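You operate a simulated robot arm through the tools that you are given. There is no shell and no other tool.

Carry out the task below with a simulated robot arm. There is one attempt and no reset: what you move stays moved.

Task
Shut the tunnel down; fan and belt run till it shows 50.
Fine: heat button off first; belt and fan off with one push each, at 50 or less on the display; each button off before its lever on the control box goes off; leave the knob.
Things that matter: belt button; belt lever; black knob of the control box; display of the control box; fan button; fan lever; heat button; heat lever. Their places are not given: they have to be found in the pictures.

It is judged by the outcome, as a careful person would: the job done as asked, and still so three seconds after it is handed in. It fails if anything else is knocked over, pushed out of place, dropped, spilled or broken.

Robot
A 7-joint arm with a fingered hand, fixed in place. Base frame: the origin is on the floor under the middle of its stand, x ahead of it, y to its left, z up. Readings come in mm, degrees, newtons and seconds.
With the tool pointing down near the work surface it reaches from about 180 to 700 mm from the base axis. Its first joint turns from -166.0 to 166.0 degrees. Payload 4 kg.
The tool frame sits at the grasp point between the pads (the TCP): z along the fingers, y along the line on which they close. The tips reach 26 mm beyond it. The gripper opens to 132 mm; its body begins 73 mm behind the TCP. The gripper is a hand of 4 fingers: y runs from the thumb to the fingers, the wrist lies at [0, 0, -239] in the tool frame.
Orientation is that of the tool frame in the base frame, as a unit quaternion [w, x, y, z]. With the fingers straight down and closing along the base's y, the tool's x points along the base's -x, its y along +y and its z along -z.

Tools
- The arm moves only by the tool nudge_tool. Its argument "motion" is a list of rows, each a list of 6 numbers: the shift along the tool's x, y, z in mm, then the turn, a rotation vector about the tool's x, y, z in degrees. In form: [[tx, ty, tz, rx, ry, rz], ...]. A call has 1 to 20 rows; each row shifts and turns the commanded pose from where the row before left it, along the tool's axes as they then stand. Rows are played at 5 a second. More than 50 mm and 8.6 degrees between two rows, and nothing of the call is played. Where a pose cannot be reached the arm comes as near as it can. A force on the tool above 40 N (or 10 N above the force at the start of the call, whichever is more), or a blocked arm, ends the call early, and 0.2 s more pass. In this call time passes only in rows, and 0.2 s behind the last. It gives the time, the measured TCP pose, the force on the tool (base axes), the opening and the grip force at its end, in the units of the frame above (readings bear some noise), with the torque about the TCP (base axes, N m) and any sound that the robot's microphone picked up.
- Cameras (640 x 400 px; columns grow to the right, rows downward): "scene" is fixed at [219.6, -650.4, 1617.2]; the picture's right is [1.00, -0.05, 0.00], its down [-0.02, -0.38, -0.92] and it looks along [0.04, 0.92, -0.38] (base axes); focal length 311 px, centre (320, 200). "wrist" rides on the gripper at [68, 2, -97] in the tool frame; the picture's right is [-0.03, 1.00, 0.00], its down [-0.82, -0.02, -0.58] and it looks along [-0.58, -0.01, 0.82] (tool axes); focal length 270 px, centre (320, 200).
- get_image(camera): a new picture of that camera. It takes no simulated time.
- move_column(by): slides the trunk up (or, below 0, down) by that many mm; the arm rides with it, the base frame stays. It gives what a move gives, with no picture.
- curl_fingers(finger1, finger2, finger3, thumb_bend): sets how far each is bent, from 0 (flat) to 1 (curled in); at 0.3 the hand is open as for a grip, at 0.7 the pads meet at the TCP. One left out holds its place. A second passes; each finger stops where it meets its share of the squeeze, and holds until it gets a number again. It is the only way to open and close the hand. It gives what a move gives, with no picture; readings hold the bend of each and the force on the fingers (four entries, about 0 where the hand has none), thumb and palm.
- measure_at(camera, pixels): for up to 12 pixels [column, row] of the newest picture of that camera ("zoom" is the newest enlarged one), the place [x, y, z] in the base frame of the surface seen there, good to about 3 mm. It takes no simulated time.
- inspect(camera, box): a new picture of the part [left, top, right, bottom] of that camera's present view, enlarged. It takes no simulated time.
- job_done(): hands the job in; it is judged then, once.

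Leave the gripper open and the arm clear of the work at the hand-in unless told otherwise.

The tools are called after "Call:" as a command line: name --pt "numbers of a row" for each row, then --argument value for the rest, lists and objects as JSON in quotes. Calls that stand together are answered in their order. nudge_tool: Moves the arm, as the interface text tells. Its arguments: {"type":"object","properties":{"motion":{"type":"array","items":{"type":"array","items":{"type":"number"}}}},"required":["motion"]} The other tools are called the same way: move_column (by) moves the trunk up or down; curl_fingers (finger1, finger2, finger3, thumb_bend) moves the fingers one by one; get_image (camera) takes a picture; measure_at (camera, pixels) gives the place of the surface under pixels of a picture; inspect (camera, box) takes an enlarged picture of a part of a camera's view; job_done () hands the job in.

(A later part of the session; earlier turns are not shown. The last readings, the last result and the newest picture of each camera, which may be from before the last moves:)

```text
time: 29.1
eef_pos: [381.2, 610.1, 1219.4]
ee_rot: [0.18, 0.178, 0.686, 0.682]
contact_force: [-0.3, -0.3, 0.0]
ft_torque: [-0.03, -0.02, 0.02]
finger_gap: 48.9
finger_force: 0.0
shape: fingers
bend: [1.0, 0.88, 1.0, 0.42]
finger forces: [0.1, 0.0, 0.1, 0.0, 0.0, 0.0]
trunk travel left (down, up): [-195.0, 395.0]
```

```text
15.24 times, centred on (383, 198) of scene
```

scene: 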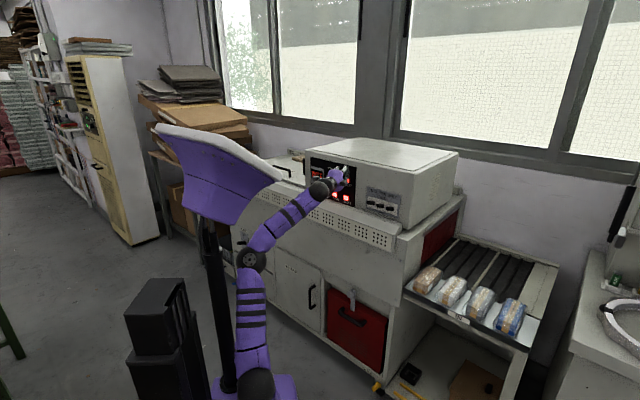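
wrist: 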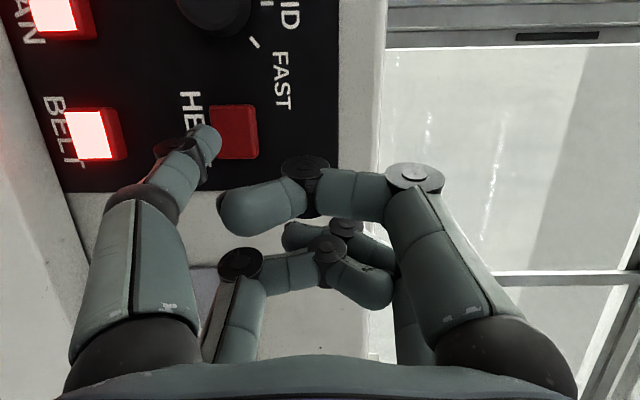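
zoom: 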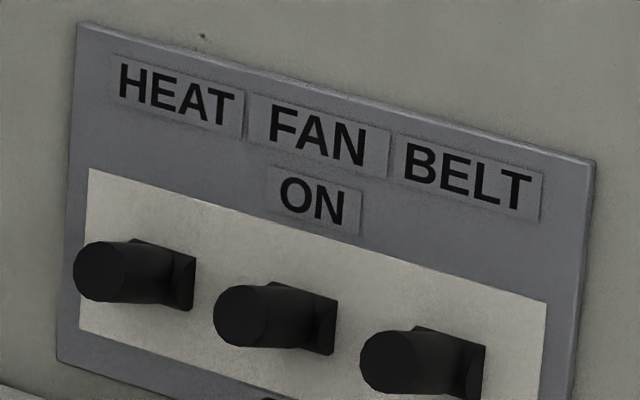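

The heat lever tip is at about d=731 from the base along the normal, t≈-46, top at z≈1110, tilted up. I'll move the hand right (turning to azimuth 51°), passing above the levers with the tip at z≈1150, then look.

Call:
nudge_tool --pt "-11.0 -1.6 -2.7 0 -0.81 0" --pt "-11.0 -1.6 -2.5 0 -0.81 0" --pt "-11.1 -1.6 -2.4 0 -0.81 0" --pt "-11.1 -1.6 -2.2 0 -0.81 0" --pt "-11.1 -1.6 -2.0 0 -0.81 0" --pt "-11.1 -1.6 -1.9 0 -0.81 0" --pt "-11.2 -1.6 -1.7 0 -0.81 0" --pt "-11.2 -1.6 -1.5 0 -0.81 0" --pt "-11.2 -1.6 -1.4 0 -0.81 0" --pt "-11.2 -1.6 -1.2 0 -0.81 0" --pt "-11.3 -1.6 -1.0 0 -0.81 0" --pt "-11.3 -1.6 -0.9 0 -0.81 0" --pt "0 0 0 0 0 0"

Call:
get_image --camera "wrist"

Call:
inspect --camera "scene" --box '[290, 140, 420, 221]'

```text
time: 31.9
eef_pos: [480.9, 517.8, 1201.8]
ee_rot: [0.238, 0.235, 0.667, 0.665]
contact_force: [0.4, -0.3, -0.4]
ft_torque: [0.02, -0.01, -0.03]
finger_gap: 48.7
finger_force: 0.0
shape: fingers
bend: [1.0, 0.88, 1.0, 0.42]
finger forces: [0.0, 0.1, 0.1, 0.0, 0.0, 0.1]
trunk travel left (down, up): [-195.0, 395.0]
```

```text
taken
```

wrist: 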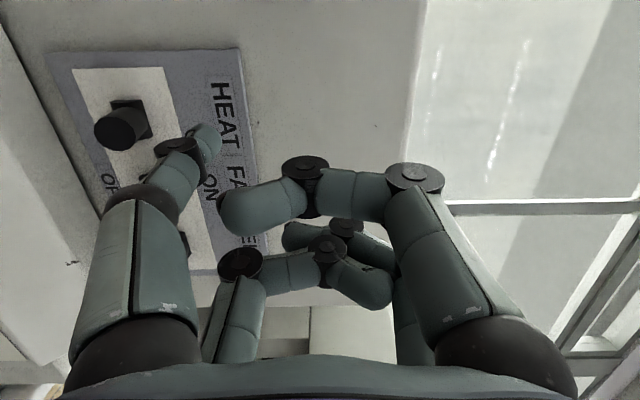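

```text
4.92 times, centred on (355, 180) of scene
```

zoom: 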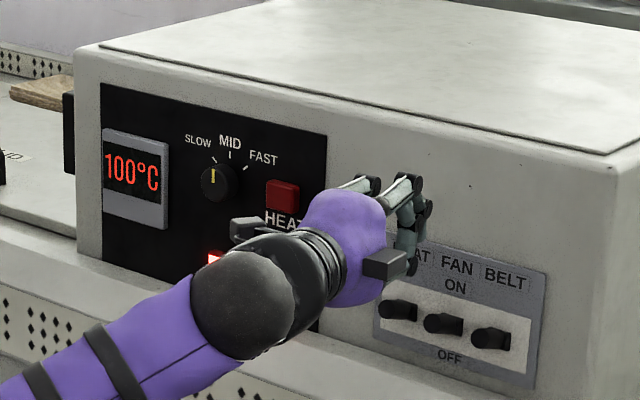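

The display shows 100°C and falling, and the hand is above the heat lever, seen at (120,128) in the wrist view. I'll measure the lever and thumb tip from here.

Call:
measure_at --camera "wrist" --pixels '[[118, 133], [122, 112], [100, 130], [125, 145], [140, 125], [208, 128], [215, 140], [200, 138], [110, 90], [160, 100]]'

Call:
inspect --camera "wrist" --box '[40, 40, 280, 190]'

```text
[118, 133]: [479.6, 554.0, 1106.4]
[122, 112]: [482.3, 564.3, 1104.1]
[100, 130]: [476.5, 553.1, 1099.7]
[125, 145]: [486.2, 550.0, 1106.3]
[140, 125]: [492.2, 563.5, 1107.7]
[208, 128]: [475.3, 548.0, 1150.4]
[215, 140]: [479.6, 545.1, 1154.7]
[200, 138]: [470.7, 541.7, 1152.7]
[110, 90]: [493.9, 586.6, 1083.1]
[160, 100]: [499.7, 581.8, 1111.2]
```

```text
2.67 times, centred on (160, 115) of wrist
```

zoom: 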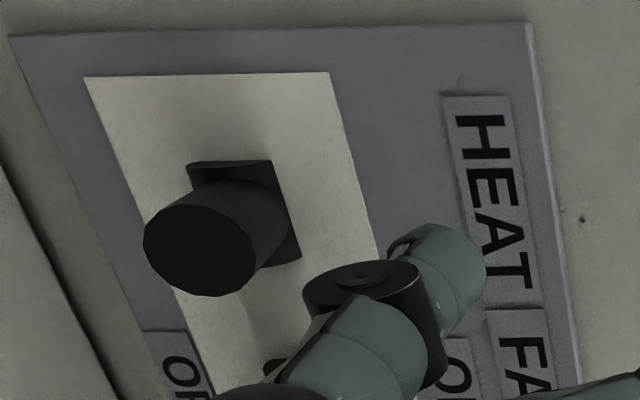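

The lever's end centre is at about d=731, t≈-50, z≈1105. I'll put the thumb tip over its outer 12 mm (tip end at d≈743) with its underside at about z 1131, then check.

Call:
nudge_tool --pt "0.3 -2.7 3.3 0 0 0" --pt "0.3 -2.7 3.3 0 0 0" --pt "0.3 -2.7 3.3 0 0 0" --pt "0.3 -2.7 3.3 0 0 0" --pt "0 0 0 0 0 0"

Call:
get_image --camera "wrist"

Call:
inspect --camera "scene" --box '[340, 165, 420, 215]'

```text
time: 33.1
eef_pos: [487.3, 528.4, 1190.3]
ee_rot: [0.238, 0.234, 0.668, 0.665]
contact_force: [1.0, 0.2, 0.0]
ft_torque: [0.01, -0.02, 0.02]
finger_gap: 48.5
finger_force: 0.0
shape: fingers
bend: [1.0, 0.88, 1.0, 0.42]
finger forces: [0.1, 0.0, 0.0, 0.0, 0.0, 0.0]
trunk travel left (down, up): [-195.0, 395.0]
```

```text
taken
```

wrist: 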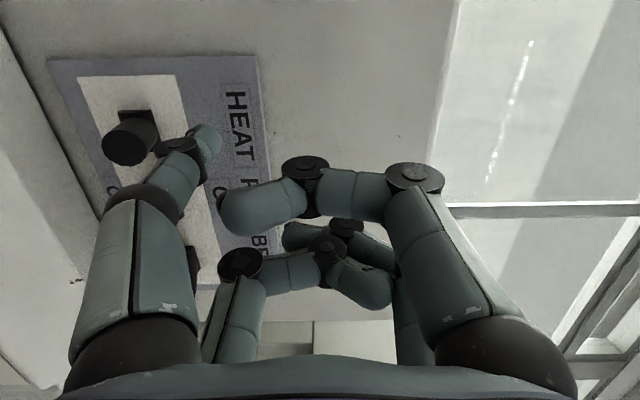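

```text
8.00 times, centred on (380, 190) of scene
```

zoom: 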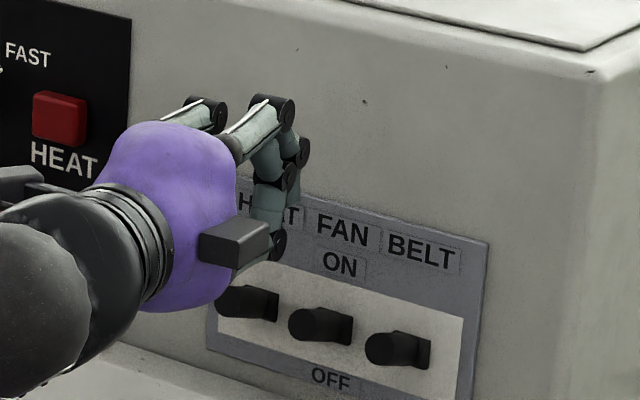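

The tip is over the heat lever and the bent fingers stay above and in front of the fan lever. I'll lower it 20 mm to just about touching, then push down in 2.5 mm steps.

Call:
nudge_tool --pt "0 -4 0 0 0 0" --pt "0 -4 0 0 0 0" --pt "0 -4 0 0 0 0" --pt "0 -2.5 0 0 0 0" --pt "0 -2.5 0 0 0 0" --pt "0 -2.5 0 0 0 0" --pt "0 -2.5 0 0 0 0" --pt "0 0 0 0 0 0"

Call:
get_image --camera "wrist"

Call:
inspect --camera "scene" --box '[290, 140, 420, 221]'

```text
time: 34.9
eef_pos: [489.5, 527.8, 1168.7]
ee_rot: [0.237, 0.235, 0.668, 0.665]
contact_force: [-0.8, 0.0, 1.4]
ft_torque: [0.02, 0.04, 0.02]
finger_gap: 48.2
finger_force: 1.2
shape: fingers
bend: [1.0, 0.88, 1.0, 0.43]
finger forces: [0.0, 0.0, 0.0, 0.0, 2.0, 0.0]
trunk travel left (down, up): [-195.0, 395.0]
```

```text
taken
```

wrist: 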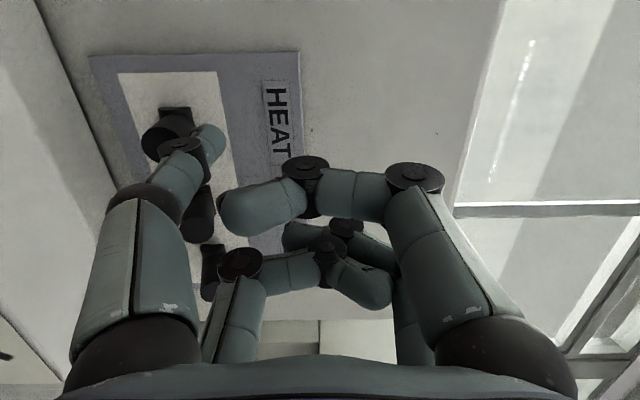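

```text
4.92 times, centred on (355, 180) of scene
```

zoom: 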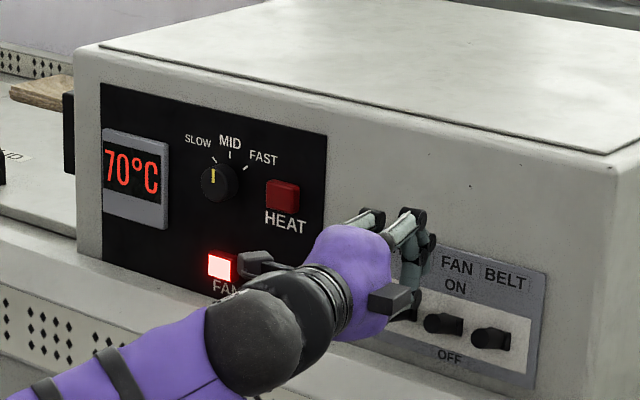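

The display shows 70°C. The thumb has just touched the heat lever (2 N). I'll keep pushing down another 20 mm in small steps.

Call:
nudge_tool --pt "0 -2.5 0 0 0 0" --pt "0 -2.5 0 0 0 0" --pt "0 -2.5 0 0 0 0" --pt "0 -2.5 0 0 0 0" --pt "0 -2.5 0 0 0 0" --pt "0 -2.5 0 0 0 0" --pt "0 -2.5 0 0 0 0" --pt "0 -2.5 0 0 0 0"

Call:
get_image --camera "wrist"

Call:
inspect --camera "scene" --box '[290, 140, 420, 221]'

```text
time: 36.7
eef_pos: [488.3, 527.7, 1148.7]
ee_rot: [0.238, 0.234, 0.667, 0.666]
contact_force: [-0.8, -2.0, 4.6]
ft_torque: [0.04, 0.02, -0.02]
finger_gap: 46.2
finger_force: 2.6
shape: fingers
bend: [1.0, 0.88, 1.0, 0.44]
finger forces: [0.0, 0.0, 0.0, 0.1, 5.0, 0.1]
trunk travel left (down, up): [-195.0, 395.0]
```

```text
taken
```

wrist: 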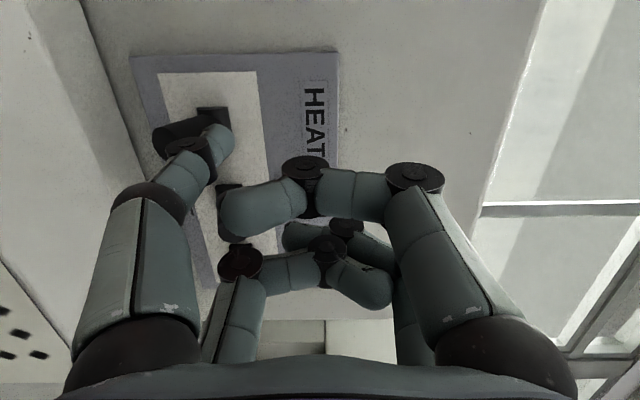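

```text
4.92 times, centred on (355, 180) of scene
```

zoom: 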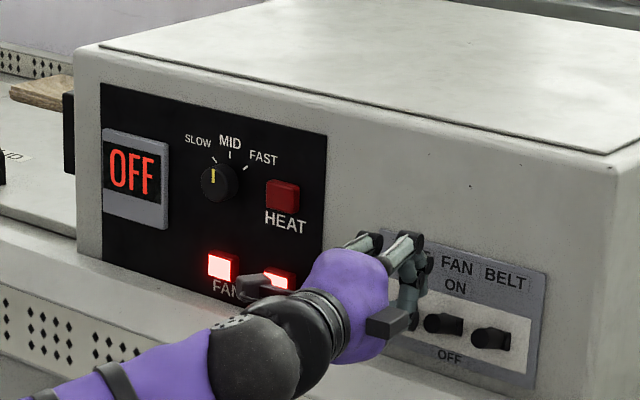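

The display now reads "OFF": pushing the heat lever down has cut the display, so I can't read the temperature. FAN and BELT are still lit. I'll look closely at where the lever is before deciding.

Call:
inspect --camera "wrist" --box '[120, 40, 360, 190]'

Call:
inspect --camera "scene" --box '[300, 155, 400, 218]'

```text
2.67 times, centred on (240, 115) of wrist
```

zoom: 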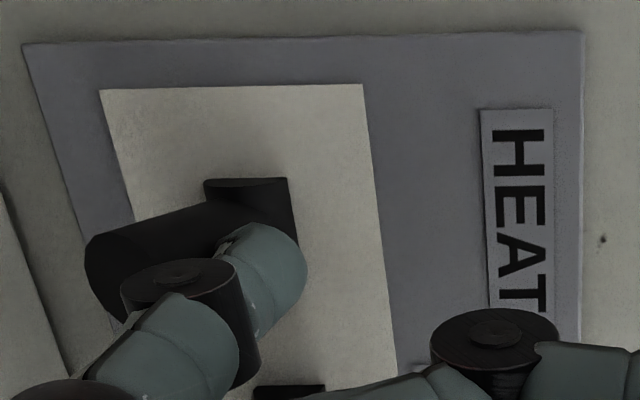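

```text
6.35 times, centred on (350, 186) of scene
```

zoom: 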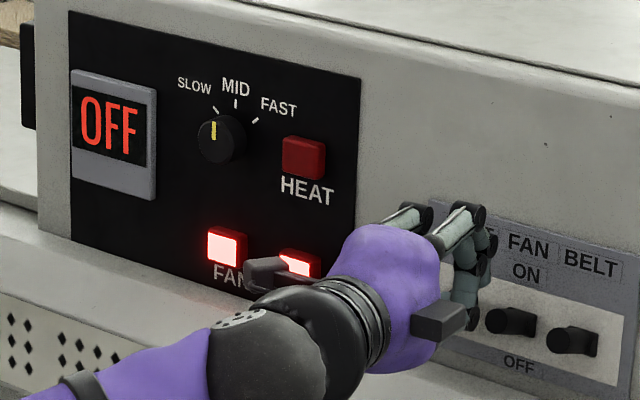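

The heat lever is fully down (OFF), and that blanked the display before it reached 50. The fan and belt may only go off once 50 or less is readable. With the heat button off it's harmless to put the heat lever back up, so I can read the display, and switch it off again later. I'll measure the room under the lever and the ledge.

Call:
measure_at --camera "wrist" --pixels '[[40, 200], [80, 150], [100, 120], [120, 100], [60, 250], [110, 60], [50, 60], [160, 135], [185, 130], [215, 112], [135, 90], [20, 330]]'

Call:
get_image --camera "wrist"

```text
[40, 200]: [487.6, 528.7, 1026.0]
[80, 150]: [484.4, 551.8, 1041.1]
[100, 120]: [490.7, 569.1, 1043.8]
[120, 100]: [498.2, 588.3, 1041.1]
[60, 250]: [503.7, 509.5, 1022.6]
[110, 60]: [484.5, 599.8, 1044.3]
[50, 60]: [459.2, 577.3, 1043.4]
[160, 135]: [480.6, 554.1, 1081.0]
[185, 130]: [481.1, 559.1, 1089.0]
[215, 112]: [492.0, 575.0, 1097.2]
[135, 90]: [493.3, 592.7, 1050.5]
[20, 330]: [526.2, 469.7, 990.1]
```

```text
taken
```

wrist: 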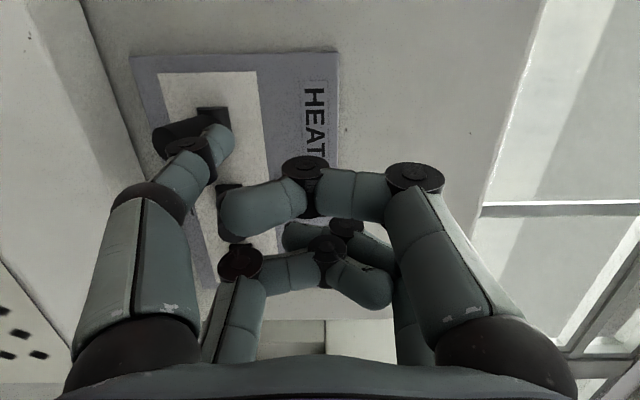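

The ledge top under the lever is at z≈1043 and the lowered lever tip is at z≈1081, so there's about 30 mm of space, enough for the thumb (about 18 mm). First I'll lift off the lever by 25 mm and back off 35 mm.

Call:
nudge_tool --pt "0 5 0 0 0 0" --pt "0 5 0 0 0 0" --pt "0 5 0 0 0 0" --pt "0 5 0 0 0 0" --pt "0 5 0 0 0 0" --pt "0.74 0 -6.96 0 0 0" --pt "0.74 0 -6.96 0 0 0" --pt "0.74 0 -6.96 0 0 0" --pt "0.74 0 -6.96 0 0 0" --pt "0.74 0 -6.96 0 0 0" --pt "0 0 0 0 0 0"

Call:
get_image --camera "wrist"

Call:
inspect --camera "scene" --box '[290, 140, 420, 221]'

```text
time: 39.1
eef_pos: [463.8, 504.5, 1173.5]
ee_rot: [0.239, 0.236, 0.668, 0.665]
contact_force: [0.7, -0.3, -0.2]
ft_torque: [0.02, 0.0, 0.01]
finger_gap: 48.6
finger_force: 0.1
shape: fingers
bend: [1.0, 0.88, 1.0, 0.42]
finger forces: [0.1, 0.0, 0.0, 0.0, 0.0, 0.0]
trunk travel left (down, up): [-195.0, 395.0]
```

```text
taken
```

wrist: 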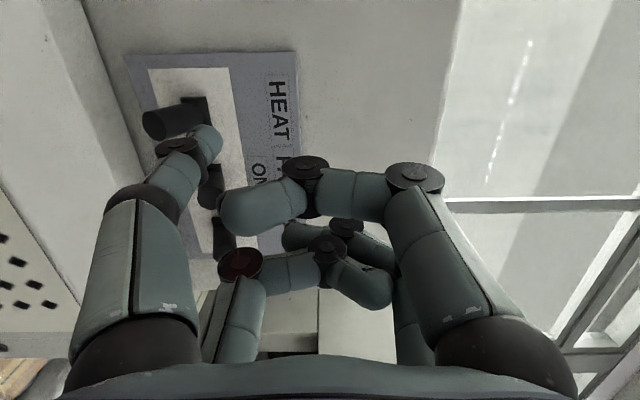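

```text
4.92 times, centred on (355, 180) of scene
```

zoom: 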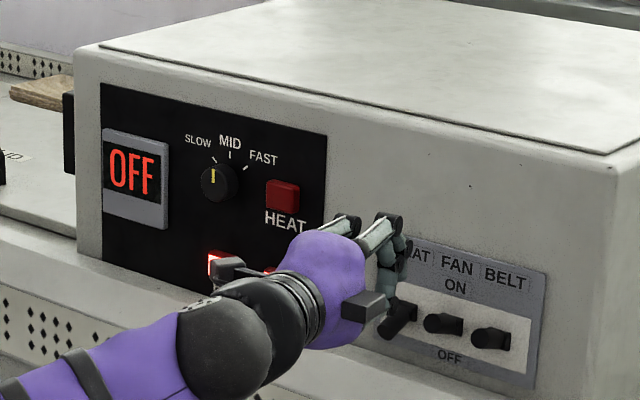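

The heat lever stays down and the display stays "OFF". Now I'll lower the hand 66 mm in front of the ledge, so the thumb is level with the gap under the lever.

Call:
nudge_tool --pt "0 -8.25 0 0 0 0" --pt "0 -8.25 0 0 0 0" --pt "0 -8.25 0 0 0 0" --pt "0 -8.25 0 0 0 0" --pt "0 -8.25 0 0 0 0" --pt "0 -8.25 0 0 0 0" --pt "0 -8.25 0 0 0 0" --pt "0 -8.25 0 0 0 0" --pt "0 0 0 0 0 0"

Call:
get_image --camera "wrist"

Call:
inspect --camera "scene" --box '[290, 140, 420, 221]'

```text
time: 41.1
eef_pos: [464.9, 503.8, 1107.6]
ee_rot: [0.238, 0.235, 0.667, 0.666]
contact_force: [-0.2, 0.4, -0.3]
ft_torque: [0.01, -0.02, -0.01]
finger_gap: 48.3
finger_force: 0.1
shape: fingers
bend: [1.0, 0.88, 1.0, 0.42]
finger forces: [0.0, 0.0, 0.0, 0.0, 0.0, 0.0]
trunk travel left (down, up): [-195.0, 395.0]
```

```text
taken
```

wrist: 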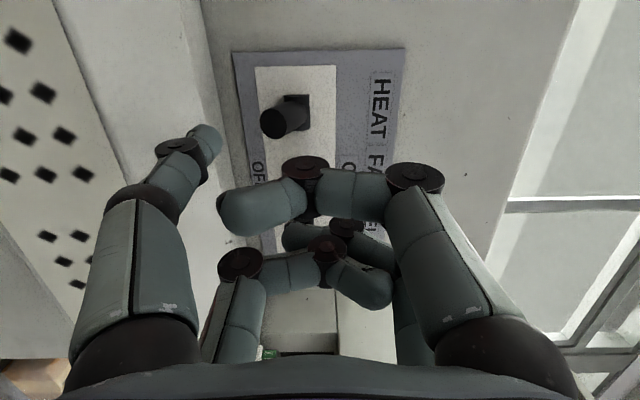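

```text
4.92 times, centred on (355, 180) of scene
```

zoom: 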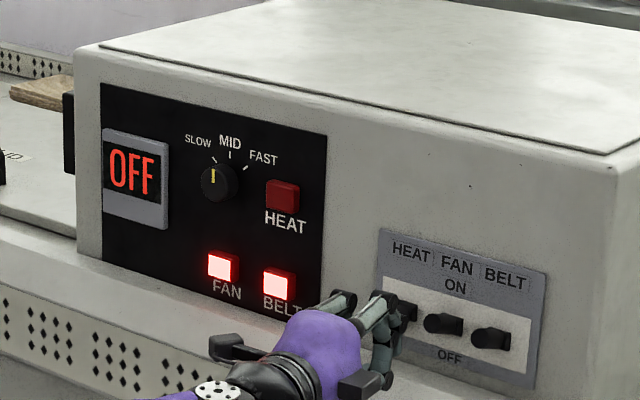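

From below, the lever's end is visible at (274,125) in the wrist view. I'll measure it and the thumb tip so I can slide in under it.

Call:
measure_at --camera "wrist" --pixels '[[274, 124], [265, 118], [264, 130], [284, 108], [290, 128], [208, 126], [215, 140], [200, 115], [222, 100], [228, 170], [180, 60], [210, 60]]'

Call:
inspect --camera "wrist" --box '[130, 40, 370, 190]'

```text
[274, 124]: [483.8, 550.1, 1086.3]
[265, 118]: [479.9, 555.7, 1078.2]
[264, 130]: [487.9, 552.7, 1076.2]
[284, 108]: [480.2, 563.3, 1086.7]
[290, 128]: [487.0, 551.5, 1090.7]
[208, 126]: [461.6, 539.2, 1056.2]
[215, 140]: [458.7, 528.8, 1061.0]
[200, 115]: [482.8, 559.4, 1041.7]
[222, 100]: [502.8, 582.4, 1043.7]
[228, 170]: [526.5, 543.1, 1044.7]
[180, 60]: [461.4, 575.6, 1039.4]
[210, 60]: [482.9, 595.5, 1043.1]
```

```text
2.67 times, centred on (250, 115) of wrist
```

zoom: 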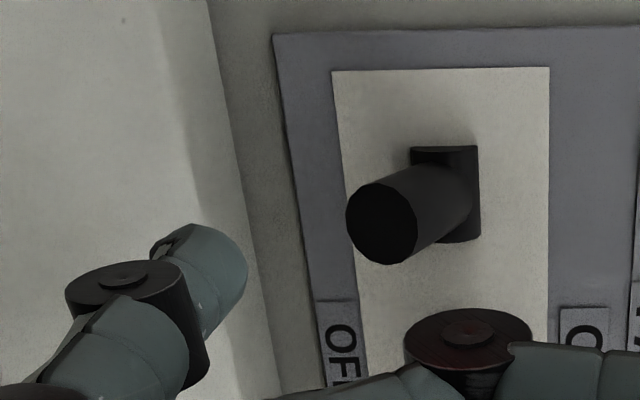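

The lever end centre is at z≈1080 (bottom ~1072) and the thumb spans about 1048–1066 above a ledge at 1043. I'll slide in 36 mm along the normal.

Call:
nudge_tool --pt "-0.63 0 5.97 0 0 0" --pt "-0.63 0 5.97 0 0 0" --pt "-0.63 0 5.97 0 0 0" --pt "-0.63 0 5.97 0 0 0" --pt "-0.63 0 5.97 0 0 0" --pt "-0.63 0 5.97 0 0 0" --pt "0 0 0 0 0 0"

Call:
get_image --camera "wrist"

Call:
inspect --camera "scene" --box '[340, 165, 420, 215]'

```text
time: 42.7
eef_pos: [489.8, 529.5, 1109.3]
ee_rot: [0.238, 0.234, 0.668, 0.665]
contact_force: [0.0, -0.2, 0.1]
ft_torque: [0.0, 0.02, 0.03]
finger_gap: 48.5
finger_force: 0.2
shape: fingers
bend: [1.0, 0.88, 1.0, 0.42]
finger forces: [0.0, 0.0, 0.0, 0.0, 0.1, 0.0]
trunk travel left (down, up): [-195.0, 395.0]
```

```text
taken
```

wrist: 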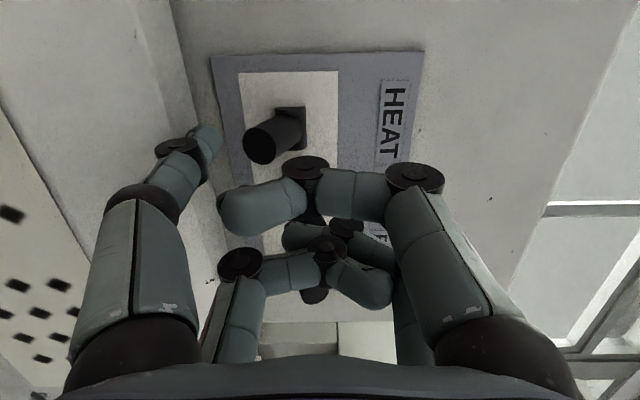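

```text
8.00 times, centred on (380, 190) of scene
```

zoom: 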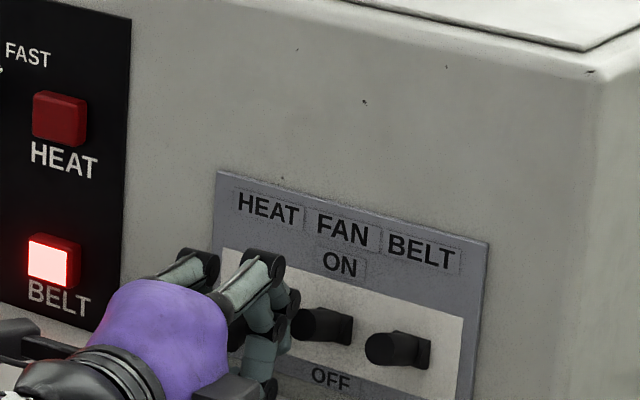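

The thumb is now under the heat lever. Before lifting I'll check how far the bent fingers, at about (285,300) in the zoom, are from the fan lever end at (303,325).

Call:
measure_at --camera "zoom" --pixels '[[284, 298], [293, 300], [288, 315], [275, 265], [280, 325], [303, 325], [312, 315], [262, 300], [262, 345], [270, 385], [290, 340], [370, 350]]'

```text
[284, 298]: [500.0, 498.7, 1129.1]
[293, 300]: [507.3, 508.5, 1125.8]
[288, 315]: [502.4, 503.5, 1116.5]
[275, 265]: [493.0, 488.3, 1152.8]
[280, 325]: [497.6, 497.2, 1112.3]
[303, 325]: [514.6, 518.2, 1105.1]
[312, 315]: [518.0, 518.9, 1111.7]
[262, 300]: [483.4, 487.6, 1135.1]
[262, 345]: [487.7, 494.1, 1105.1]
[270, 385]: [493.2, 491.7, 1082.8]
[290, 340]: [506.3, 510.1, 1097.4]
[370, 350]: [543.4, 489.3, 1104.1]
```

The fingers clear the fan lever by about 10 mm, which is enough for a purely vertical lift. I'll back off 2 mm and lift 30 mm in 2.5 mm steps.

Call:
nudge_tool --pt "0.2 0 -2 0 0 0" --pt "0 2.5 0 0 0 0" --pt "0 2.5 0 0 0 0" --pt "0 2.5 0 0 0 0" --pt "0 2.5 0 0 0 0" --pt "0 2.5 0 0 0 0" --pt "0 2.5 0 0 0 0" --pt "0 2.5 0 0 0 0" --pt "0 2.5 0 0 0 0" --pt "0 2.5 0 0 0 0" --pt "0 2.5 0 0 0 0" --pt "0 2.5 0 0 0 0" --pt "0 2.5 0 0 0 0"

Call:
get_image --camera "wrist"

Call:
inspect --camera "scene" --box '[290, 140, 420, 221]'

```text
time: 45.5
eef_pos: [489.0, 528.4, 1138.5]
ee_rot: [0.238, 0.234, 0.667, 0.666]
contact_force: [-0.5, -0.1, -0.4]
ft_torque: [-0.01, 0.02, 0.01]
finger_gap: 48.5
finger_force: 0.1
shape: fingers
bend: [1.0, 0.88, 1.0, 0.42]
finger forces: [0.0, 0.1, 0.0, 0.0, 0.0, 0.1]
trunk travel left (down, up): [-195.0, 395.0]
```

```text
taken
```

wrist: 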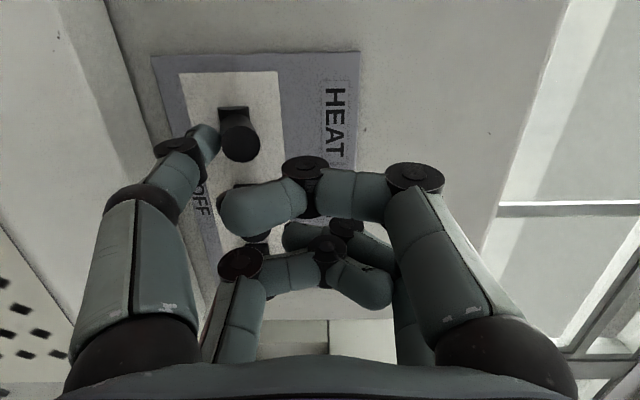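

```text
4.92 times, centred on (355, 180) of scene
```

zoom: 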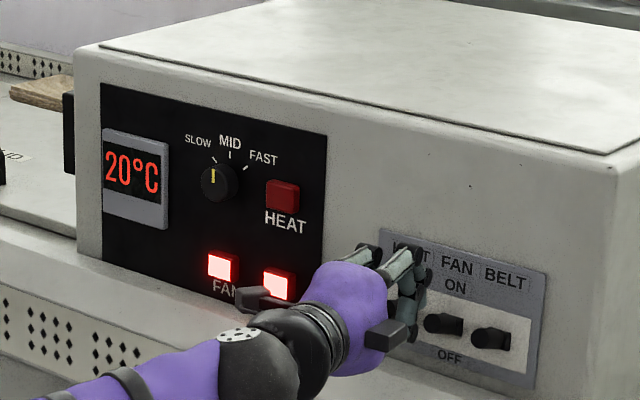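

The heat lever is up again and the display reads 20°C with FAN and BELT still running, so both may go off now. I'll drop 6 mm off the lever, back off 30 mm and move left to stand in front of the belt button (zoom (278,285)) at tip height z≈1084.

Call:
nudge_tool --pt "0 -3 0 0 0 0" --pt "0 -3 0 0 0 0" --pt "0.63 0 -5.97 0 0 0" --pt "0.63 0 -5.97 0 0 0" --pt "0.63 0 -5.97 0 0 0" --pt "0.63 0 -5.97 0 0 0" --pt "0.63 0 -5.97 0 0 0" --pt "10.97 0.2 2.28 0 0.81 0" --pt "10.92 0.2 2.45 0 0.81 0" --pt "10.87 0.2 2.6 0 0.81 0" --pt "10.82 0.2 2.8 0 0.81 0" --pt "10.77 0.2 2.95 0 0.81 0" --pt "10.72 0.2 3.1 0 0.81 0" --pt "10.67 0.2 3.3 0 0.81 0" --pt "10.62 0.2 3.45 0 0.81 0" --pt "10.57 0.2 3.6 0 0.81 0" --pt "10.52 0.2 3.8 0 0.81 0" --pt "10.47 0.2 3.95 0 0.81 0" --pt "10.42 0.2 4.12 0 0.81 0" --pt "0 0 0 0 0 0"

Call:
get_image --camera "wrist"

Call:
inspect --camera "scene" --box '[290, 140, 420, 221]'

```text
time: 49.7
eef_pos: [383.3, 611.3, 1134.9]
ee_rot: [0.18, 0.177, 0.686, 0.683]
contact_force: [-0.4, 0.1, -0.8]
ft_torque: [-0.02, -0.03, 0.01]
finger_gap: 48.6
finger_force: 0.0
shape: fingers
bend: [1.0, 0.88, 1.0, 0.42]
finger forces: [0.1, 0.0, 0.0, 0.1, 0.1, 0.0]
trunk travel left (down, up): [-195.0, 395.0]
```

```text
taken
```

wrist: 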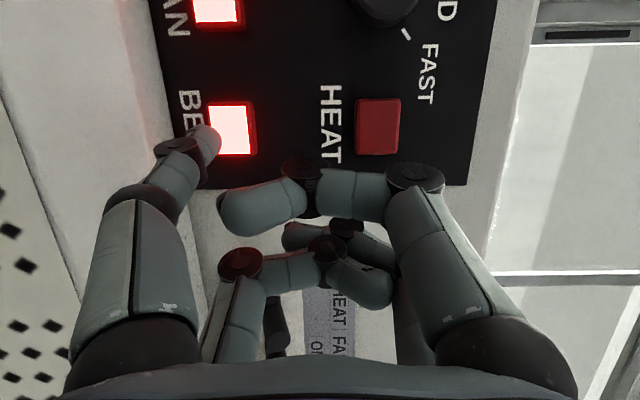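

```text
4.92 times, centred on (355, 180) of scene
```

zoom: 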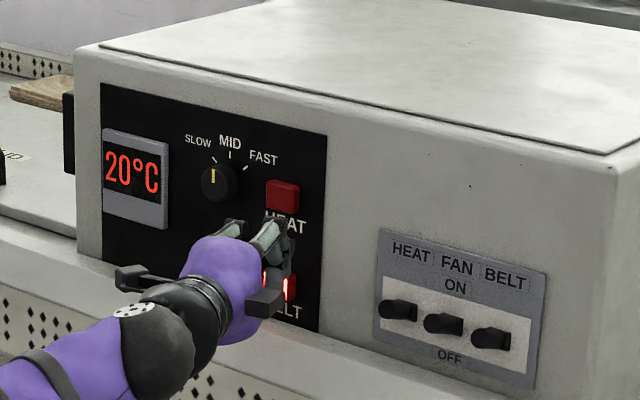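

The display reads 20°C and the thumb is lined up with the belt button at (232,130) in the wrist view. I'll give it one straight push: 20 mm approach, then 2 mm steps to about 12 mm as on the heat button.

Call:
nudge_tool --pt "-1.35 0 4.81 0 0 0" --pt "-1.35 0 4.81 0 0 0" --pt "-1.35 0 4.81 0 0 0" --pt "-1.35 0 4.81 0 0 0" --pt "-0.54 0 1.93 0 0 0" --pt "-0.54 0 1.93 0 0 0" --pt "-0.54 0 1.93 0 0 0" --pt "-0.54 0 1.93 0 0 0" --pt "-0.54 0 1.93 0 0 0" --pt "-0.54 0 1.93 0 0 0"

Call:
get_image --camera "wrist"

```text
time: 51.9
eef_pos: [404.2, 634.3, 1135.3]
ee_rot: [0.18, 0.178, 0.685, 0.683]
contact_force: [-5.0, -7.7, 1.4]
ft_torque: [-0.44, 0.3, 0.13]
finger_gap: 48.8
finger_force: 4.2
shape: fingers
bend: [1.0, 0.88, 1.0, 0.42]
finger forces: [0.0, 0.0, 0.0, 0.1, 8.7, 0.0]
trunk travel left (down, up): [-195.0, 395.0]
heard: click
```

```text
taken
```

wrist: 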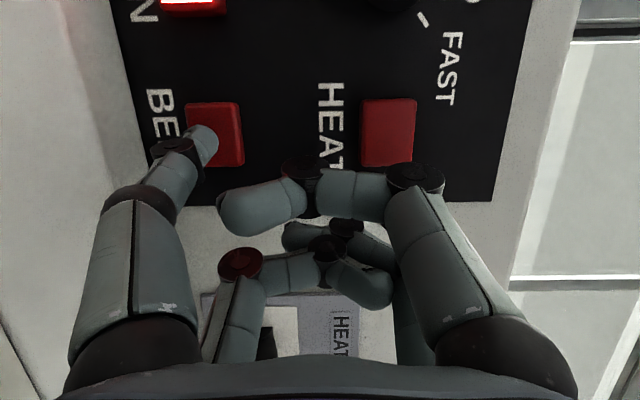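

I heard one click and the belt light is off. I'll back straight off 35 mm, then shift left about 67 mm to stand in front of the fan button, turning the hand to azimuth 65.7°.

Call:
nudge_tool --pt "1.89 0 -6.74 0 0 0" --pt "1.89 0 -6.74 0 0 0" --pt "1.89 0 -6.74 0 0 0" --pt "1.89 0 -6.74 0 0 0" --pt "1.89 0 -6.74 0 0 0" --pt "7.54 -0.1 2.81 0 0.625 0" --pt "7.5 -0.1 2.9 0 0.625 0" --pt "7.46 -0.1 3.0 0 0.625 0" --pt "7.42 -0.1 3.1 0 0.625 0" --pt "7.38 -0.1 3.2 0 0.625 0" --pt "7.34 -0.1 3.3 0 0.625 0" --pt "7.3 -0.1 3.4 0 0.625 0" --pt "7.26 -0.1 3.45 0 0.625 0" --pt "0 0 0 0 0 0"

Call:
get_image --camera "wrist"

Call:
inspect --camera "scene" --box '[290, 140, 420, 221]'

```text
time: 54.9
eef_pos: [340.4, 659.9, 1132.7]
ee_rot: [0.15, 0.147, 0.693, 0.69]
contact_force: [0.1, 0.7, 0.4]
ft_torque: [0.03, -0.01, -0.01]
finger_gap: 48.7
finger_force: 0.1
shape: fingers
bend: [1.0, 0.88, 1.0, 0.42]
finger forces: [0.0, 0.0, 0.1, 0.0, 0.0, 0.1]
trunk travel left (down, up): [-195.0, 395.0]
```

```text
taken
```

wrist: 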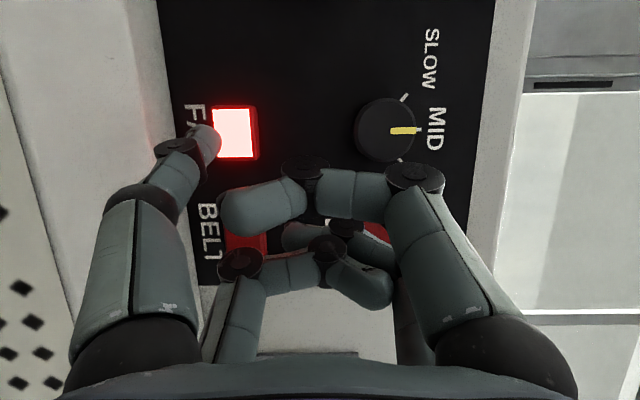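

```text
4.92 times, centred on (355, 180) of scene
```

zoom: 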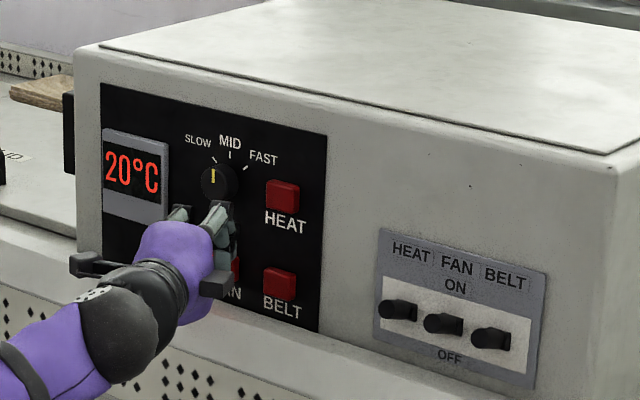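

The thumb is in front of the lit fan button at (233,132) and the display still reads 20°C. I'll measure the button again from here, along with the finger and knob clearance.

Call:
measure_at --camera "wrist" --pixels '[[233, 132], [243, 115], [243, 150], [225, 118], [208, 126], [215, 140], [385, 130], [372, 120]]'

```text
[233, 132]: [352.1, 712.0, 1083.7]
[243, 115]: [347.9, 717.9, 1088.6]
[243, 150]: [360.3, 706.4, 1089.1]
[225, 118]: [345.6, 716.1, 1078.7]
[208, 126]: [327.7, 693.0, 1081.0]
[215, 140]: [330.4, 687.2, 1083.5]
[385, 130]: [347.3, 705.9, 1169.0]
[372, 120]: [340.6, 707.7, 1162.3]
```

The fan button face centre is at about d=753, t≈-251, z≈1083.5, and the knob stays about 20 mm clear. I'll give it one straight push.

Call:
nudge_tool --pt "-1.12 0.3 4.39 0 0 0" --pt "-1.12 0.3 4.39 0 0 0" --pt "-1.12 0.3 4.39 0 0 0" --pt "-1.12 0.3 4.39 0 0 0" --pt "-0.71 0 1.87 0 0 0" --pt "-0.71 0 1.87 0 0 0" --pt "-0.71 0 1.87 0 0 0" --pt "-0.71 0 1.87 0 0 0" --pt "-0.71 0 1.87 0 0 0" --pt "-0.71 0 1.87 0 0 0"

Call:
get_image --camera "wrist"

```text
time: 57.1
eef_pos: [359.6, 682.6, 1134.4]
ee_rot: [0.151, 0.147, 0.693, 0.69]
contact_force: [-3.0, -3.4, 0.4]
ft_torque: [-0.24, 0.16, 0.1]
finger_gap: 49.0
finger_force: 2.3
shape: fingers
bend: [1.0, 0.88, 1.0, 0.42]
finger forces: [0.0, 0.0, 0.1, 0.1, 4.5, 0.0]
trunk travel left (down, up): [-195.0, 395.0]
heard: click
```

```text
taken
```

wrist: 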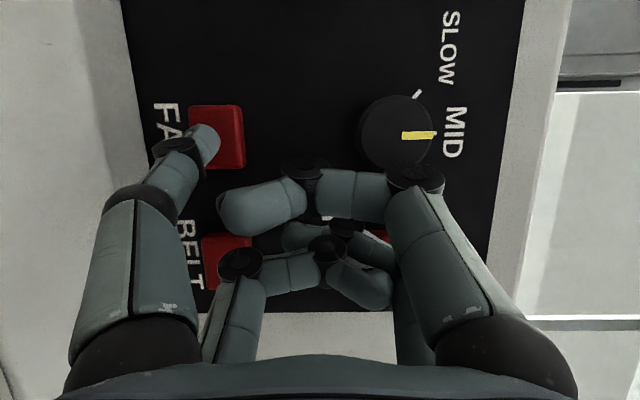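

One click and the fan light is off. I'll back off 40 mm, then move right and up to stand above and in front of the heat lever again.

Call:
nudge_tool --pt "2.83 0 -7.48 0 0 0" --pt "2.83 0 -7.48 0 0 0" --pt "2.83 0 -7.48 0 0 0" --pt "2.83 0 -7.48 0 0 0" --pt "2.83 0 -7.48 0 0 0" --pt "-13.6 4.33 -4.3 0 -1.06 0" --pt "-13.65 4.33 -4.05 0 -1.06 0" --pt "-13.7 4.33 -3.75 0 -1.06 0" --pt "-13.75 4.33 -3.5 0 -1.06 0" --pt "-13.8 4.33 -3.2 0 -1.06 0" --pt "-13.85 4.33 -2.95 0 -1.06 0" --pt "-13.9 4.33 -2.65 0 -1.06 0" --pt "-13.95 4.33 -2.4 0 -1.06 0" --pt "-14.0 4.33 -2.1 0 -1.06 0" --pt "-14.05 4.33 -1.85 0 -1.06 0" --pt "-14.1 4.33 -1.55 0 -1.06 0" --pt "-14.15 4.33 -1.3 0 -1.06 0" --pt "-14.2 4.33 -1.0 0 -1.06 0" --pt "-14.25 4.33 -0.7 0 -1.06 0" --pt "0 0 0 0 0 0"

Call:
get_image --camera "wrist"

Call:
inspect --camera "scene" --box '[290, 140, 420, 221]'

```text
time: 61.3
eef_pos: [481.2, 522.6, 1195.2]
ee_rot: [0.239, 0.235, 0.667, 0.665]
contact_force: [-0.2, -0.4, 0.1]
ft_torque: [-0.01, 0.0, 0.01]
finger_gap: 48.7
finger_force: 0.1
shape: fingers
bend: [1.0, 0.88, 1.0, 0.42]
finger forces: [0.1, 0.0, 0.0, 0.0, 0.0, 0.0]
trunk travel left (down, up): [-195.0, 395.0]
```

```text
taken
```

wrist: 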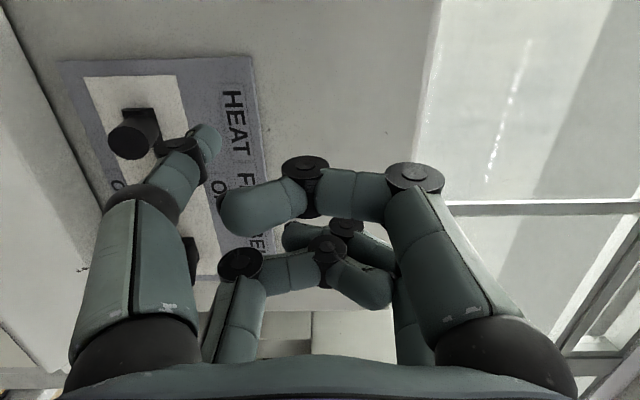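

```text
4.92 times, centred on (355, 180) of scene
```

zoom: 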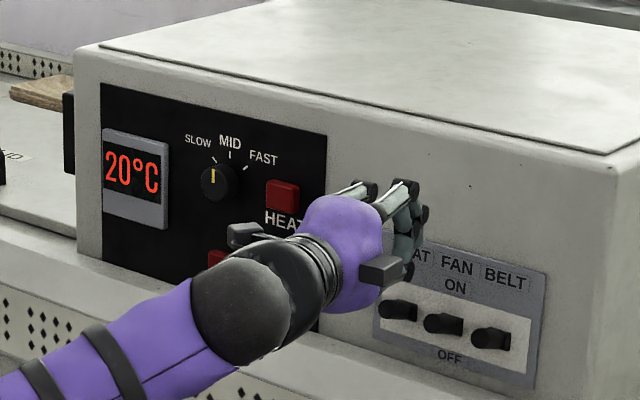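

All three button lights are out with 20°C on the display. Now I'll push the heat lever down along the same path that worked before.

Call:
nudge_tool --pt "-0.44 -2.5 4.18 0 0 0" --pt "-0.44 -2.5 4.18 0 0 0" --pt "0 -4 0 0 0 0" --pt "0 -4 0 0 0 0" --pt "0 -4 0 0 0 0" --pt "0 -4 0 0 0 0" --pt "0 -4 0 0 0 0" --pt "0 -2.5 0 0 0 0" --pt "0 -2.5 0 0 0 0" --pt "0 -2.5 0 0 0 0" --pt "0 -2.5 0 0 0 0" --pt "0 -2.5 0 0 0 0" --pt "0 -2.5 0 0 0 0" --pt "0 -2.5 0 0 0 0" --pt "0 -2.5 0 0 0 0" --pt "0 -2.5 0 0 0 0"

Call:
inspect --camera "wrist" --box '[120, 40, 360, 190]'

Call:
inspect --camera "scene" --box '[290, 140, 420, 221]'

```text
time: 64.7
eef_pos: [486.3, 527.7, 1148.5]
ee_rot: [0.239, 0.236, 0.666, 0.666]
contact_force: [-1.7, -3.5, 3.9]
ft_torque: [-0.05, 0.09, 0.09]
finger_gap: 46.4
finger_force: 2.4
shape: fingers
bend: [1.0, 0.88, 1.0, 0.44]
finger forces: [0.0, 0.0, 0.0, 0.0, 5.9, 0.0]
trunk travel left (down, up): [-195.0, 395.0]
```

```text
2.67 times, centred on (240, 115) of wrist
```

zoom: 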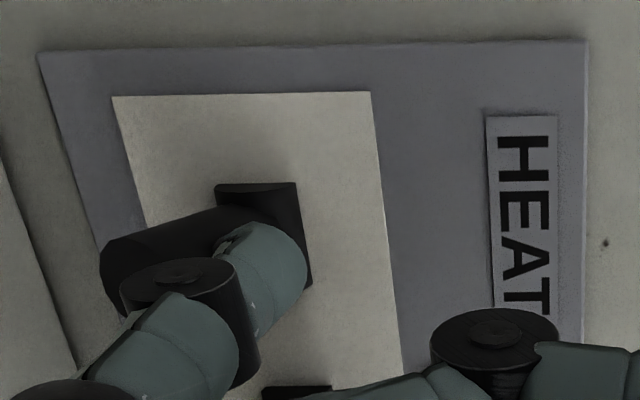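

```text
4.92 times, centred on (355, 180) of scene
```

zoom: 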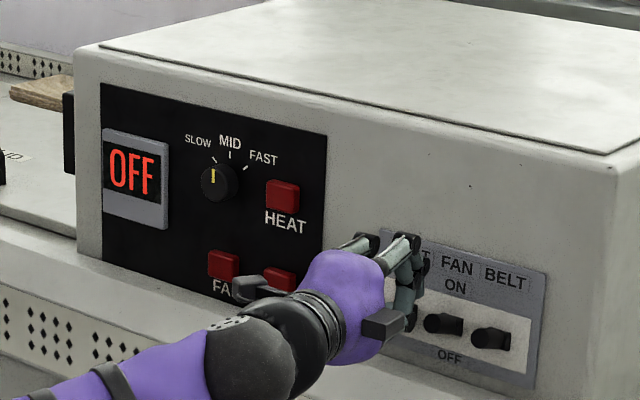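

The heat lever is down and the display shows OFF as expected, with all button lights out. I'll lift 45 mm straight up, then move right about 46 mm to above and in front of the fan lever.

Call:
nudge_tool --pt "0 9 0 0 0 0" --pt "0 9 0 0 0 0" --pt "0 9 0 0 0 0" --pt "0 9 0 0 0 0" --pt "0 9 0 0 0 0" --pt "-7.34 0 -2.34 0 -0.667 0" --pt "-7.37 0 -2.24 0 -0.667 0" --pt "-7.4 0 -2.14 0 -0.667 0" --pt "-7.43 0 -2.03 0 -0.667 0" --pt "-7.46 0 -1.93 0 -0.667 0" --pt "-7.49 0 -1.83 0 -0.667 0" --pt "0 0 0 0 0 0"

Call:
get_image --camera "wrist"

Call:
inspect --camera "scene" --box '[290, 140, 420, 221]'

```text
time: 67.3
eef_pos: [512.3, 489.3, 1192.1]
ee_rot: [0.262, 0.259, 0.659, 0.656]
contact_force: [0.1, 0.5, 1.1]
ft_torque: [-0.02, -0.01, -0.01]
finger_gap: 48.5
finger_force: 0.1
shape: fingers
bend: [1.0, 0.88, 1.0, 0.42]
finger forces: [0.1, 0.0, 0.0, 0.0, 0.0, 0.0]
trunk travel left (down, up): [-195.0, 395.0]
```

```text
taken
```

wrist: 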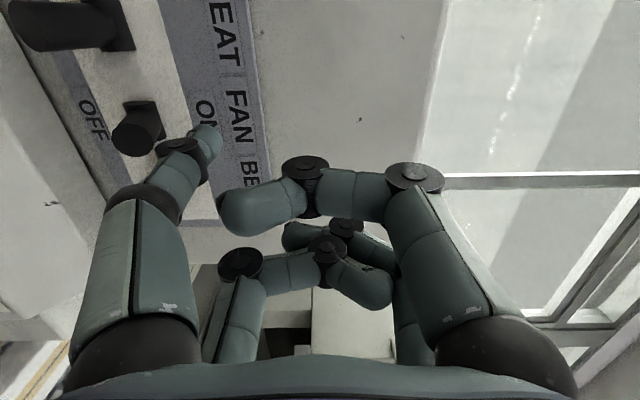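

```text
4.92 times, centred on (355, 180) of scene
```

zoom: 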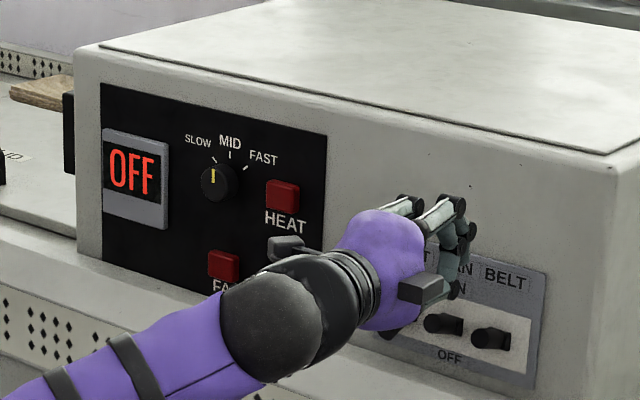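

The heat lever stays down at top-left in the wrist view, and the fan lever end is at (130,137), just below my thumb. I'll measure it.

Call:
measure_at --camera "wrist" --pixels '[[128, 138], [115, 138], [130, 118], [140, 150], [148, 118], [60, 30], [208, 126], [215, 140], [150, 180], [215, 220]]'

```text
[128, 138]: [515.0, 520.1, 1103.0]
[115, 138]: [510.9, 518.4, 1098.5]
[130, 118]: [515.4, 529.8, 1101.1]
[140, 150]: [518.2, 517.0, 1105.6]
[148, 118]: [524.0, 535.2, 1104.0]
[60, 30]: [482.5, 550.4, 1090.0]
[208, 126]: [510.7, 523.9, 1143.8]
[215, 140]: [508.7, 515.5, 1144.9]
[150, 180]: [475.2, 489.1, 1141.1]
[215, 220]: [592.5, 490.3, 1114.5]
```

The fan lever end centre is at t≈-2.5, d≈731, and the thumb is lined up with it. I'll go 9 mm forward and push it down the same way.

Call:
nudge_tool --pt "-0.15 0 4.5 0 0 0" --pt "-0.15 0 4.5 0 0 0" --pt "0 -4.4 0 0 0 0" --pt "0 -4.4 0 0 0 0" --pt "0 -4.4 0 0 0 0" --pt "0 -4.4 0 0 0 0" --pt "0 -4.4 0 0 0 0" --pt "0 -2.5 0 0 0 0" --pt "0 -2.5 0 0 0 0" --pt "0 -2.5 0 0 0 0" --pt "0 -2.5 0 0 0 0" --pt "0 -2.5 0 0 0 0" --pt "0 -2.5 0 0 0 0" --pt "0 -2.5 0 0 0 0" --pt "0 -2.5 0 0 0 0" --pt "0 -2.5 0 0 0 0"

Call:
get_image --camera "wrist"

Call:
inspect --camera "scene" --box '[290, 140, 420, 221]'

```text
time: 70.7
eef_pos: [517.8, 495.7, 1148.1]
ee_rot: [0.262, 0.259, 0.658, 0.656]
contact_force: [-0.9, -1.4, 4.5]
ft_torque: [0.08, 0.01, 0.04]
finger_gap: 46.3
finger_force: 2.8
shape: fingers
bend: [1.0, 0.88, 1.0, 0.44]
finger forces: [0.0, 0.0, 0.0, 0.0, 4.6, 0.1]
trunk travel left (down, up): [-195.0, 395.0]
```

```text
taken
```

wrist: 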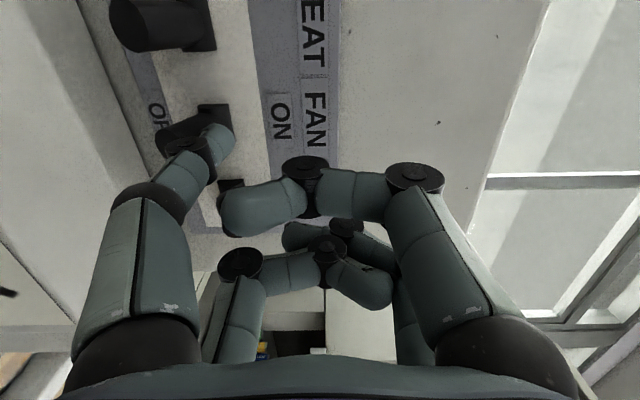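

```text
4.92 times, centred on (355, 180) of scene
```

zoom: 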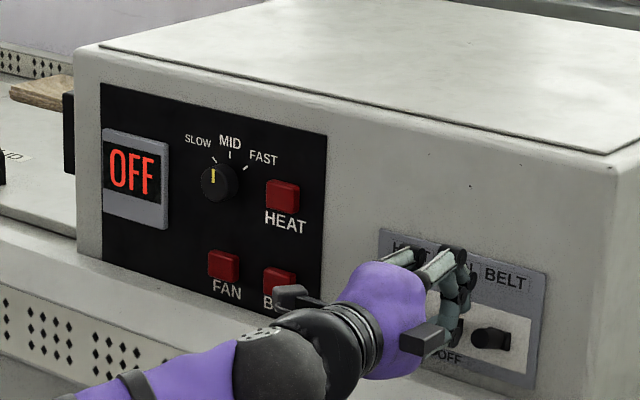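

The fan lever is down like the heat lever. I'll lift 45 mm and move right about 46 mm to the belt lever.

Call:
nudge_tool --pt "0 9 0 0 0 0" --pt "0 9 0 0 0 0" --pt "0 9 0 0 0 0" --pt "0 9 0 0 0 0" --pt "0 9 0 0 0 0" --pt "-7.65 0 -1.97 0 -0.667 0" --pt "-7.67 0 -1.86 0 -0.667 0" --pt "-7.69 0 -1.75 0 -0.667 0" --pt "-7.72 0 -1.65 0 -0.667 0" --pt "-7.74 0 -1.54 0 -0.667 0" --pt "-7.76 0 -1.43 0 -0.667 0" --pt "0 0 0 0 0 0"

Call:
get_image --camera "wrist"

Call:
inspect --camera "scene" --box '[290, 140, 420, 221]'

```text
time: 73.3
eef_pos: [543.1, 455.8, 1194.5]
ee_rot: [0.284, 0.282, 0.649, 0.647]
contact_force: [-0.7, 0.1, -0.1]
ft_torque: [-0.03, -0.01, 0.01]
finger_gap: 48.4
finger_force: 0.1
shape: fingers
bend: [1.0, 0.88, 1.0, 0.42]
finger forces: [0.0, 0.0, 0.0, 0.0, 0.0, 0.0]
trunk travel left (down, up): [-195.0, 395.0]
```

```text
taken
```

wrist: 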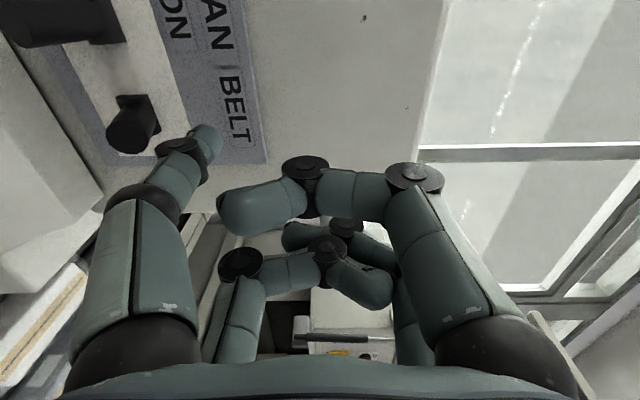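

```text
4.92 times, centred on (355, 180) of scene
```

zoom: 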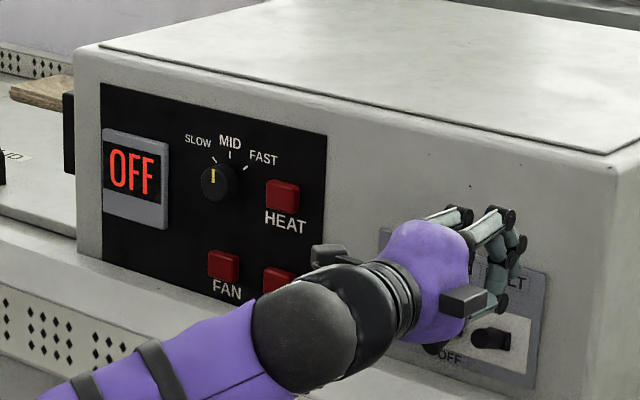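

The belt lever end is at (126,135) in the wrist view. I'll measure it before pushing.

Call:
measure_at --camera "wrist" --pixels '[[122, 135], [110, 133], [125, 115], [136, 147], [143, 115], [50, 25], [208, 126]]'

```text
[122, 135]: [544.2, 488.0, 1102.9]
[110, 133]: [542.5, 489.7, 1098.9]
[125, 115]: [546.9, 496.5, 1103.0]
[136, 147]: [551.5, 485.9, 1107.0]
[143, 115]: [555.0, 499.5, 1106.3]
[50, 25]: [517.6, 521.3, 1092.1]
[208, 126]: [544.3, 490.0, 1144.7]
```

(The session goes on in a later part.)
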